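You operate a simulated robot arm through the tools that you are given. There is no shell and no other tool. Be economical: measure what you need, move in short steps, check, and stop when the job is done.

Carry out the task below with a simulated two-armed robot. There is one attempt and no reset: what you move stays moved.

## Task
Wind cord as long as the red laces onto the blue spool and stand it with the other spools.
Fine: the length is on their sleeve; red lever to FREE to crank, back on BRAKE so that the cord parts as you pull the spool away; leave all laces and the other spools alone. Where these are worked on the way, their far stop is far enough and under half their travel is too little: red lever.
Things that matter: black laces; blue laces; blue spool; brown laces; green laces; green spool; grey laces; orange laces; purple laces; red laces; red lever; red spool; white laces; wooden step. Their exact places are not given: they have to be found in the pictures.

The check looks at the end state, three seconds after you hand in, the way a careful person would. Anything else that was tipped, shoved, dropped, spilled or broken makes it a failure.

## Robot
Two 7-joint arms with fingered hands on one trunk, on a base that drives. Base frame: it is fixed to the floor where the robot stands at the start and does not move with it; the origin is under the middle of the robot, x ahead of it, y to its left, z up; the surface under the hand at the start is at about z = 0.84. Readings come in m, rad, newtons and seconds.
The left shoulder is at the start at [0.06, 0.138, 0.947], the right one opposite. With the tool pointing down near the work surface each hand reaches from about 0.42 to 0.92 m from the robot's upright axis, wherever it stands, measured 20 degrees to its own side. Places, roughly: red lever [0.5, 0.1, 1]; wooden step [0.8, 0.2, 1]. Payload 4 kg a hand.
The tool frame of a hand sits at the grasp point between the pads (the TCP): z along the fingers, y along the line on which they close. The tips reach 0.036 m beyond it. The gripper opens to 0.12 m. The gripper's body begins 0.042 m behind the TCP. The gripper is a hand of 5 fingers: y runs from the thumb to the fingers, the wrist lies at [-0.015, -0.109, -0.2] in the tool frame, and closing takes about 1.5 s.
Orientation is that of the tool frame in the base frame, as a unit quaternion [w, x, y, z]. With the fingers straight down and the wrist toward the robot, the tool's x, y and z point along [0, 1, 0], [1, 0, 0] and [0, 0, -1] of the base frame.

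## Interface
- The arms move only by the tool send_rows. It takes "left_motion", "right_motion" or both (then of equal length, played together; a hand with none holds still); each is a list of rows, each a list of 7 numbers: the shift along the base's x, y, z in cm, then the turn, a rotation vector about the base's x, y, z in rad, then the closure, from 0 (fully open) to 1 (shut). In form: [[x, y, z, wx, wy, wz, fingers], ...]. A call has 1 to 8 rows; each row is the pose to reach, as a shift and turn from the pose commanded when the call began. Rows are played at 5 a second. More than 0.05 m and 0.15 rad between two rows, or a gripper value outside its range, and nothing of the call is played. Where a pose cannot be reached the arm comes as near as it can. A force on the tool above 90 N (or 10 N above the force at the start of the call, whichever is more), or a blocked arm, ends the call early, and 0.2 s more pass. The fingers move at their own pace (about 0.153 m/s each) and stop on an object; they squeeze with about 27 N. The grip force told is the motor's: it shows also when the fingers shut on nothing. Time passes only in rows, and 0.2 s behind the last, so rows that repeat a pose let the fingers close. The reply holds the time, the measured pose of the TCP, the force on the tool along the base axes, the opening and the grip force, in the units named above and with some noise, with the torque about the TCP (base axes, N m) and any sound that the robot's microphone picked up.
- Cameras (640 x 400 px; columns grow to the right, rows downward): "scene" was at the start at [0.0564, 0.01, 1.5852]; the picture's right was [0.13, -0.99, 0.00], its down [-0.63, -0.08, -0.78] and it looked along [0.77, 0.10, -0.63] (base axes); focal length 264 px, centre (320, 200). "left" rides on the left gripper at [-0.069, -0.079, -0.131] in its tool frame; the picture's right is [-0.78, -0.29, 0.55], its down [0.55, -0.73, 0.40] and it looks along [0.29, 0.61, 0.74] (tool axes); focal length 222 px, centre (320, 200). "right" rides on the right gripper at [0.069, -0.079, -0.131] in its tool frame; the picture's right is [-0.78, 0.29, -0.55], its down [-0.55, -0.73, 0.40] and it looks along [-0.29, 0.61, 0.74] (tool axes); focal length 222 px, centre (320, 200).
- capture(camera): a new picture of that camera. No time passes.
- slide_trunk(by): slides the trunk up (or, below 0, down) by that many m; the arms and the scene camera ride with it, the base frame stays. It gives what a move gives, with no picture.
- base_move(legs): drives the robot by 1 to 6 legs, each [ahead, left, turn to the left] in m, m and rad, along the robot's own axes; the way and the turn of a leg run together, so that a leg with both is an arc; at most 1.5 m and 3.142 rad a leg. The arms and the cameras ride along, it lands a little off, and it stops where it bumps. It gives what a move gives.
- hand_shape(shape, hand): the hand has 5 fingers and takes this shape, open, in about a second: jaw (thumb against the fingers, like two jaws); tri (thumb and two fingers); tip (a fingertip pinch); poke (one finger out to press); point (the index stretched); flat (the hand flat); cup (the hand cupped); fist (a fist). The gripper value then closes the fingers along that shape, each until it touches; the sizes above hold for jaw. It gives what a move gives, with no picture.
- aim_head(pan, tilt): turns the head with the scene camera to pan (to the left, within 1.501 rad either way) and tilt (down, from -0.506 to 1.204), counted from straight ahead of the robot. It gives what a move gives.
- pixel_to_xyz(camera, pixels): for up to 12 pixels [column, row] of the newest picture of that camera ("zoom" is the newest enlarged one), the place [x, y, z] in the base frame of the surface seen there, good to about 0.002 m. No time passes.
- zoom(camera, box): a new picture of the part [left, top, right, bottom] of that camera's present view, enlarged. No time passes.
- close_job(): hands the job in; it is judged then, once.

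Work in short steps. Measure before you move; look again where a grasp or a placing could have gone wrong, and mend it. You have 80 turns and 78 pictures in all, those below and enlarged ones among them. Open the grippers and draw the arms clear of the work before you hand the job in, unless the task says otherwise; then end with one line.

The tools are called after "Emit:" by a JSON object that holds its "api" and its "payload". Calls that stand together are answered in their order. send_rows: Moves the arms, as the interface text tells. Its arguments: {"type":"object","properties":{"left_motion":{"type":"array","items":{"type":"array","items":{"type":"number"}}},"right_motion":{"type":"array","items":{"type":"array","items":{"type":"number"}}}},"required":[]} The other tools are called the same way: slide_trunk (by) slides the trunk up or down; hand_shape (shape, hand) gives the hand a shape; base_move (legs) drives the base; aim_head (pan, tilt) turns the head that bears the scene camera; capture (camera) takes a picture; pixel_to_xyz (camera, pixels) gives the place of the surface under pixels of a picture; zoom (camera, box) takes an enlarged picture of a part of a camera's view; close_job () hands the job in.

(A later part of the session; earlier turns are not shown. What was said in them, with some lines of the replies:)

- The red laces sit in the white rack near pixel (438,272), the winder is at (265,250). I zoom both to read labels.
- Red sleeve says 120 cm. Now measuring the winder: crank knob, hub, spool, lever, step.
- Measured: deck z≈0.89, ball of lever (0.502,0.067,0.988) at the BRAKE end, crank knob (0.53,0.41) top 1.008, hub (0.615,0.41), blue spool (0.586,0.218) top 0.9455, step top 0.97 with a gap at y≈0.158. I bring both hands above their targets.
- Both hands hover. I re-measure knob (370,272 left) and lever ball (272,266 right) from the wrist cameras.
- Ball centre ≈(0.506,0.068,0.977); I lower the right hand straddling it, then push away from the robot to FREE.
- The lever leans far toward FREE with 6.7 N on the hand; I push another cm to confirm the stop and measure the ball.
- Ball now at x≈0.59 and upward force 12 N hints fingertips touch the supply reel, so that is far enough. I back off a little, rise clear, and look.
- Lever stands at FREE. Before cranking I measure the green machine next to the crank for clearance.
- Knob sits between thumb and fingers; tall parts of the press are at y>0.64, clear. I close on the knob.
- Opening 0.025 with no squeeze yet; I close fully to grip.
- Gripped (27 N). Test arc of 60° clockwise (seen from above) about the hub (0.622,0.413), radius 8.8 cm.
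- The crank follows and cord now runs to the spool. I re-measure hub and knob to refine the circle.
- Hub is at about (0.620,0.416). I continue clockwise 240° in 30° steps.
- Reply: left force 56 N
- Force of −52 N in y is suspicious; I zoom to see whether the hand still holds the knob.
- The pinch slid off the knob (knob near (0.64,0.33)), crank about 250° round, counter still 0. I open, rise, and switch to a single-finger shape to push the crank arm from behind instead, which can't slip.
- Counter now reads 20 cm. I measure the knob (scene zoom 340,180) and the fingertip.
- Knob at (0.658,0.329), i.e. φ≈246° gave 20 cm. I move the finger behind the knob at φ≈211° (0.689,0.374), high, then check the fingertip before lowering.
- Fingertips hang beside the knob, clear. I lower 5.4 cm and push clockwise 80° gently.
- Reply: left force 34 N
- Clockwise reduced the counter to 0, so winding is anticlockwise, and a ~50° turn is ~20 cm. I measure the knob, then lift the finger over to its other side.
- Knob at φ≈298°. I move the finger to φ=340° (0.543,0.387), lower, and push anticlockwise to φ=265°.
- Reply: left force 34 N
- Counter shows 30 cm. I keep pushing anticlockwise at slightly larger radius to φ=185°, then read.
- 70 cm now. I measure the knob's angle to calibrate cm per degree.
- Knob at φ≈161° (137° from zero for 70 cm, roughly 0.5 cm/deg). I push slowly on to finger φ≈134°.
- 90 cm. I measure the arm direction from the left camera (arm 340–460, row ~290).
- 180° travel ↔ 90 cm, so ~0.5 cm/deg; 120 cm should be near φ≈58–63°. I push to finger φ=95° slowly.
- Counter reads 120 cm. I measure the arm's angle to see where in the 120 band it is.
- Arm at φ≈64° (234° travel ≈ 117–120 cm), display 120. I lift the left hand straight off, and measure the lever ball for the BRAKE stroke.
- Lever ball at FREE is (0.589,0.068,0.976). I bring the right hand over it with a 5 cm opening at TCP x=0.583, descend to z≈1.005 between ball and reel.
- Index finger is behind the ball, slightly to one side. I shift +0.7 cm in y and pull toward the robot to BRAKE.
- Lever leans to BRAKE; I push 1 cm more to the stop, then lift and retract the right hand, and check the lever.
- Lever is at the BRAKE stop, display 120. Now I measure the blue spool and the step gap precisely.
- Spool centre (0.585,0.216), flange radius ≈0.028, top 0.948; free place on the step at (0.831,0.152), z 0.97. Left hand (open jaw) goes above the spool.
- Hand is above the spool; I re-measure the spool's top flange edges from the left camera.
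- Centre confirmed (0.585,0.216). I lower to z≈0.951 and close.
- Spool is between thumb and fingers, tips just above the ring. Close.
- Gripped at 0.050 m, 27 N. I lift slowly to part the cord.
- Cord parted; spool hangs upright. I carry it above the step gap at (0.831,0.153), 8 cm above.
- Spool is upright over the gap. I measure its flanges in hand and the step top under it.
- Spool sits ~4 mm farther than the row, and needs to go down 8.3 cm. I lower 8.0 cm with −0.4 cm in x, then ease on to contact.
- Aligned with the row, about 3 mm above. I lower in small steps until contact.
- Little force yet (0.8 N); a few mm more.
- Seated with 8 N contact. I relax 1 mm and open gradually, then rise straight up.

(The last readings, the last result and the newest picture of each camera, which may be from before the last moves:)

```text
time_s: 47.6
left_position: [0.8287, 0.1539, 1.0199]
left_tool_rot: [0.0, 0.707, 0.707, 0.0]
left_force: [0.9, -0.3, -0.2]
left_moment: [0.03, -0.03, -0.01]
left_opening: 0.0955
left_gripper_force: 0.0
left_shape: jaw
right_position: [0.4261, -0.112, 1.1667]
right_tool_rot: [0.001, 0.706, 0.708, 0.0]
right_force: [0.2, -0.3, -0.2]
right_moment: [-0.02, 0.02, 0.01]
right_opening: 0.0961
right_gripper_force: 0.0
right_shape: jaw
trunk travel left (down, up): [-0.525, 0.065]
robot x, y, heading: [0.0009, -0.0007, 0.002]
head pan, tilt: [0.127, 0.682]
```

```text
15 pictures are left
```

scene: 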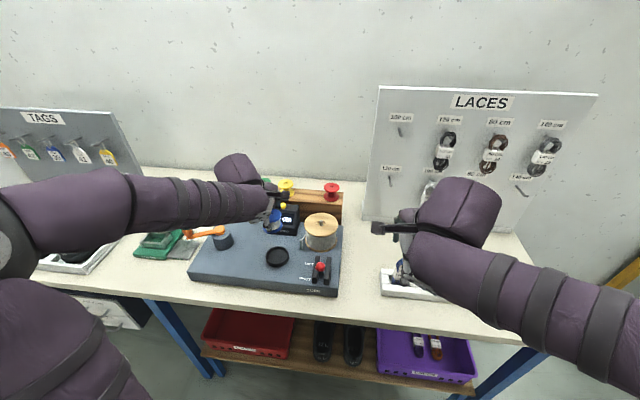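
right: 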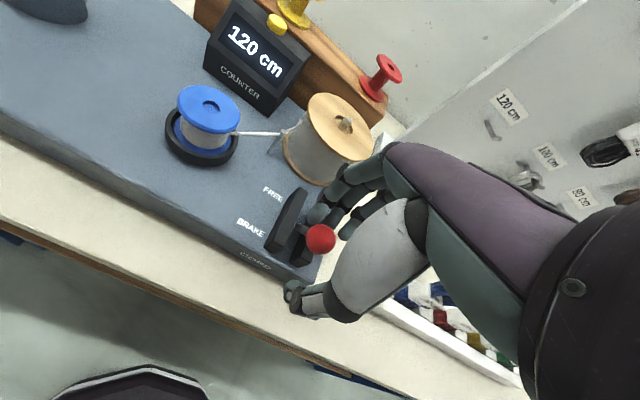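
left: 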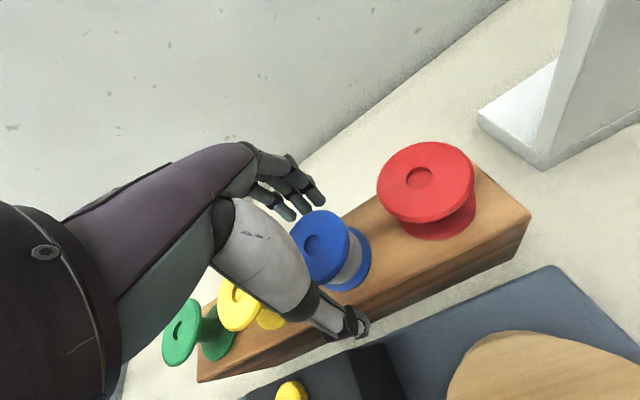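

Released and standing. I raise the hand straight up, then retract towards the robot, high.

Emit:
{"api": "send_rows", "payload": {"left_motion": [[0, 0, 2, 0, 0, 0, 0.2], [0, 0, 5, 0, 0, 0, 0.2], [0, 0, 9, 0, 0, 0, 0.2], [0, 0, 13, 0, 0, 0, 0.2], [-3, 2, 16, 0, 0, 0, 0.2], [-7, 4, 17, 0, 0, 0, 0.2], [-11, 6, 17, 0, 0, 0, 0.1], [-15, 8, 17, 0, 0, 0, 0]]}}

Emit:
{"api": "send_rows", "payload": {"left_motion": [[-4, 2, 0, 0, 0, 0, 0], [-8, 4, 1, 0, 0, 0, 0], [-12, 6, 2, 0, 0, 0, 0], [-16, 8, 3, 0, 0, 0, 0], [-20, 8, 3, 0, 0, 0, 0], [-24, 8, 3, 0, 0, 0, 0]]}}

Emit:
{"api": "capture", "payload": {"camera": "scene"}}

Emit:
{"api": "zoom", "payload": {"camera": "scene", "box": [180, 165, 360, 300]}}

```text
time_s: 49.4
left_position: [0.6786, 0.235, 1.1914]
left_tool_rot: [0.0, 0.707, 0.707, 0.001]
left_force: [0.2, -0.2, 0.4]
left_moment: [0.04, 0.01, -0.01]
left_opening: 0.1195
left_gripper_force: 0.1
left_shape: jaw
right_position: [0.4258, -0.1119, 1.167]
right_tool_rot: [0.0, 0.707, 0.707, -0.001]
right_force: [-0.6, 0.4, 0.8]
right_moment: [-0.03, -0.04, -0.03]
right_opening: 0.0959
right_gripper_force: 0.0
right_shape: jaw
trunk travel left (down, up): [-0.525, 0.065]
robot x, y, heading: [-0.0016, 0.0007, 0.001]
head pan, tilt: [0.127, 0.682]
```

```text
time_s: 50.8
left_position: [0.437, 0.3115, 1.2247]
left_tool_rot: [0.001, 0.707, 0.707, 0.0]
left_force: [-0.2, -0.1, 0.9]
left_moment: [0.0, 0.0, -0.02]
left_opening: 0.1197
left_gripper_force: 0.0
left_shape: jaw
right_position: [0.4249, -0.1128, 1.1667]
right_tool_rot: [0.0, 0.707, 0.707, 0.0]
right_force: [-0.7, 0.2, -0.1]
right_moment: [-0.02, -0.02, -0.02]
right_opening: 0.0958
right_gripper_force: 0.0
right_shape: jaw
trunk travel left (down, up): [-0.525, 0.065]
robot x, y, heading: [0.0034, 0.0004, -0.004]
head pan, tilt: [0.127, 0.682]
```

```text
14 pictures are left
```

scene: 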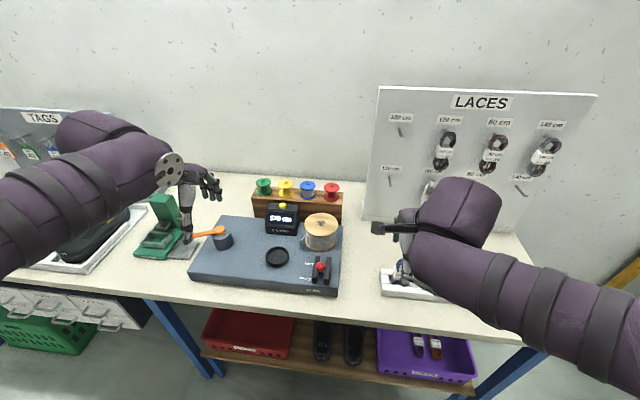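

```text
2.96 times, centred on (270, 232) of scene
```

zoom: 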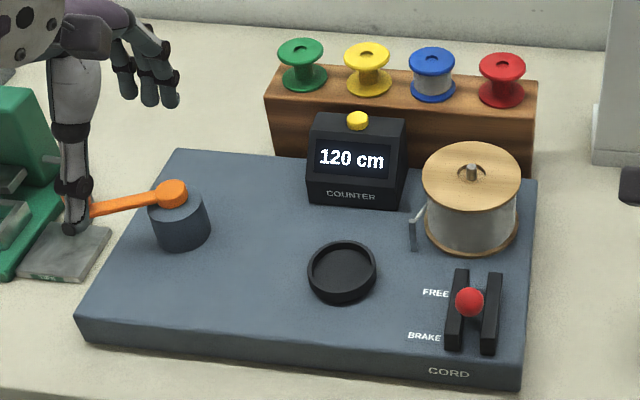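

Spool stands in the row, lever at BRAKE, display 120. I draw the right hand back and check the laces rack.

Emit:
{"api": "send_rows", "payload": {"right_motion": [[-2, 0, 3, 0, 0, 0, 0], [-4, 0, 6, 0, 0, 0, 0], [-6, 1, 9, 0, 0, 0, 0], [-8, 2, 11, 0, 0, 0, 0], [-8, 2, 11, 0, 0, 0, 0]]}}

Emit:
{"api": "capture", "payload": {"camera": "scene"}}

Emit:
{"api": "capture", "payload": {"camera": "right"}}

```text
time_s: 52.0
left_position: [0.4389, 0.3121, 1.2243]
left_tool_rot: [0.0, 0.707, 0.707, 0.0]
left_force: [0.0, 0.1, 0.1]
left_moment: [0.02, 0.03, 0.0]
left_opening: 0.1198
left_gripper_force: 0.0
left_shape: jaw
right_position: [0.3477, -0.0963, 1.2775]
right_tool_rot: [0.0, 0.707, 0.707, 0.0]
right_force: [0.9, 0.7, 0.6]
right_moment: [0.0, -0.01, 0.04]
right_opening: 0.1197
right_gripper_force: 0.0
right_shape: jaw
trunk travel left (down, up): [-0.525, 0.065]
robot x, y, heading: [0.0003, 0.0014, -0.001]
head pan, tilt: [0.127, 0.682]
```

```text
12 pictures are left
```

scene: 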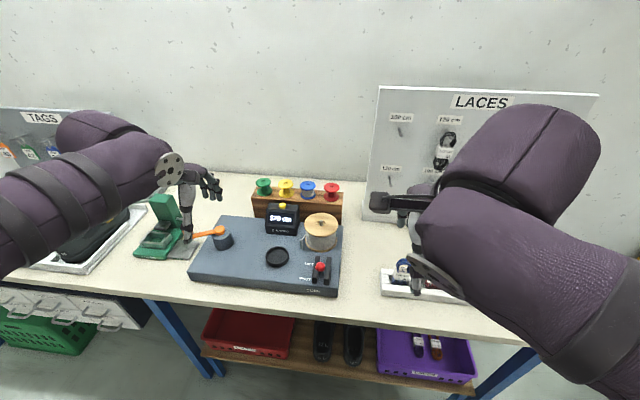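

```text
11 pictures are left
```

right: 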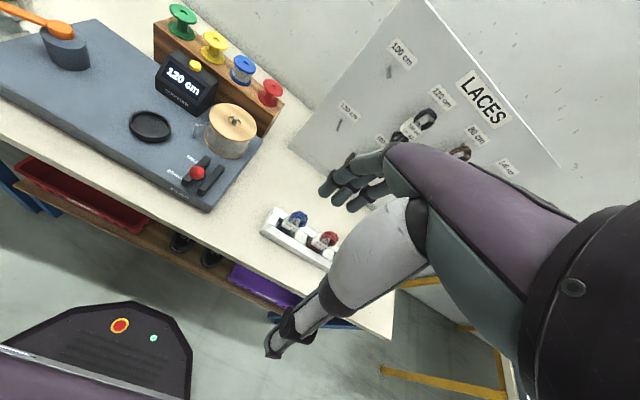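

Everything is in place: the four spools are in a row at (180–270, 20–92), the laces are untouched, and both hands are clear and open. I hand in.

Emit:
{"api": "close_job", "payload": {}}

```text
The job is handed in.
```

I wound the blue spool until the counter showed 120 cm, the length on the red laces' sleeve. It now stands on the wooden step between the yellow and red spools. The counter moves in 10 cm steps, so the true length could be a few centimetres off. The red lever is back on BRAKE, the cord parted as I lifted the spool, and I did not touch the laces or the other spools.
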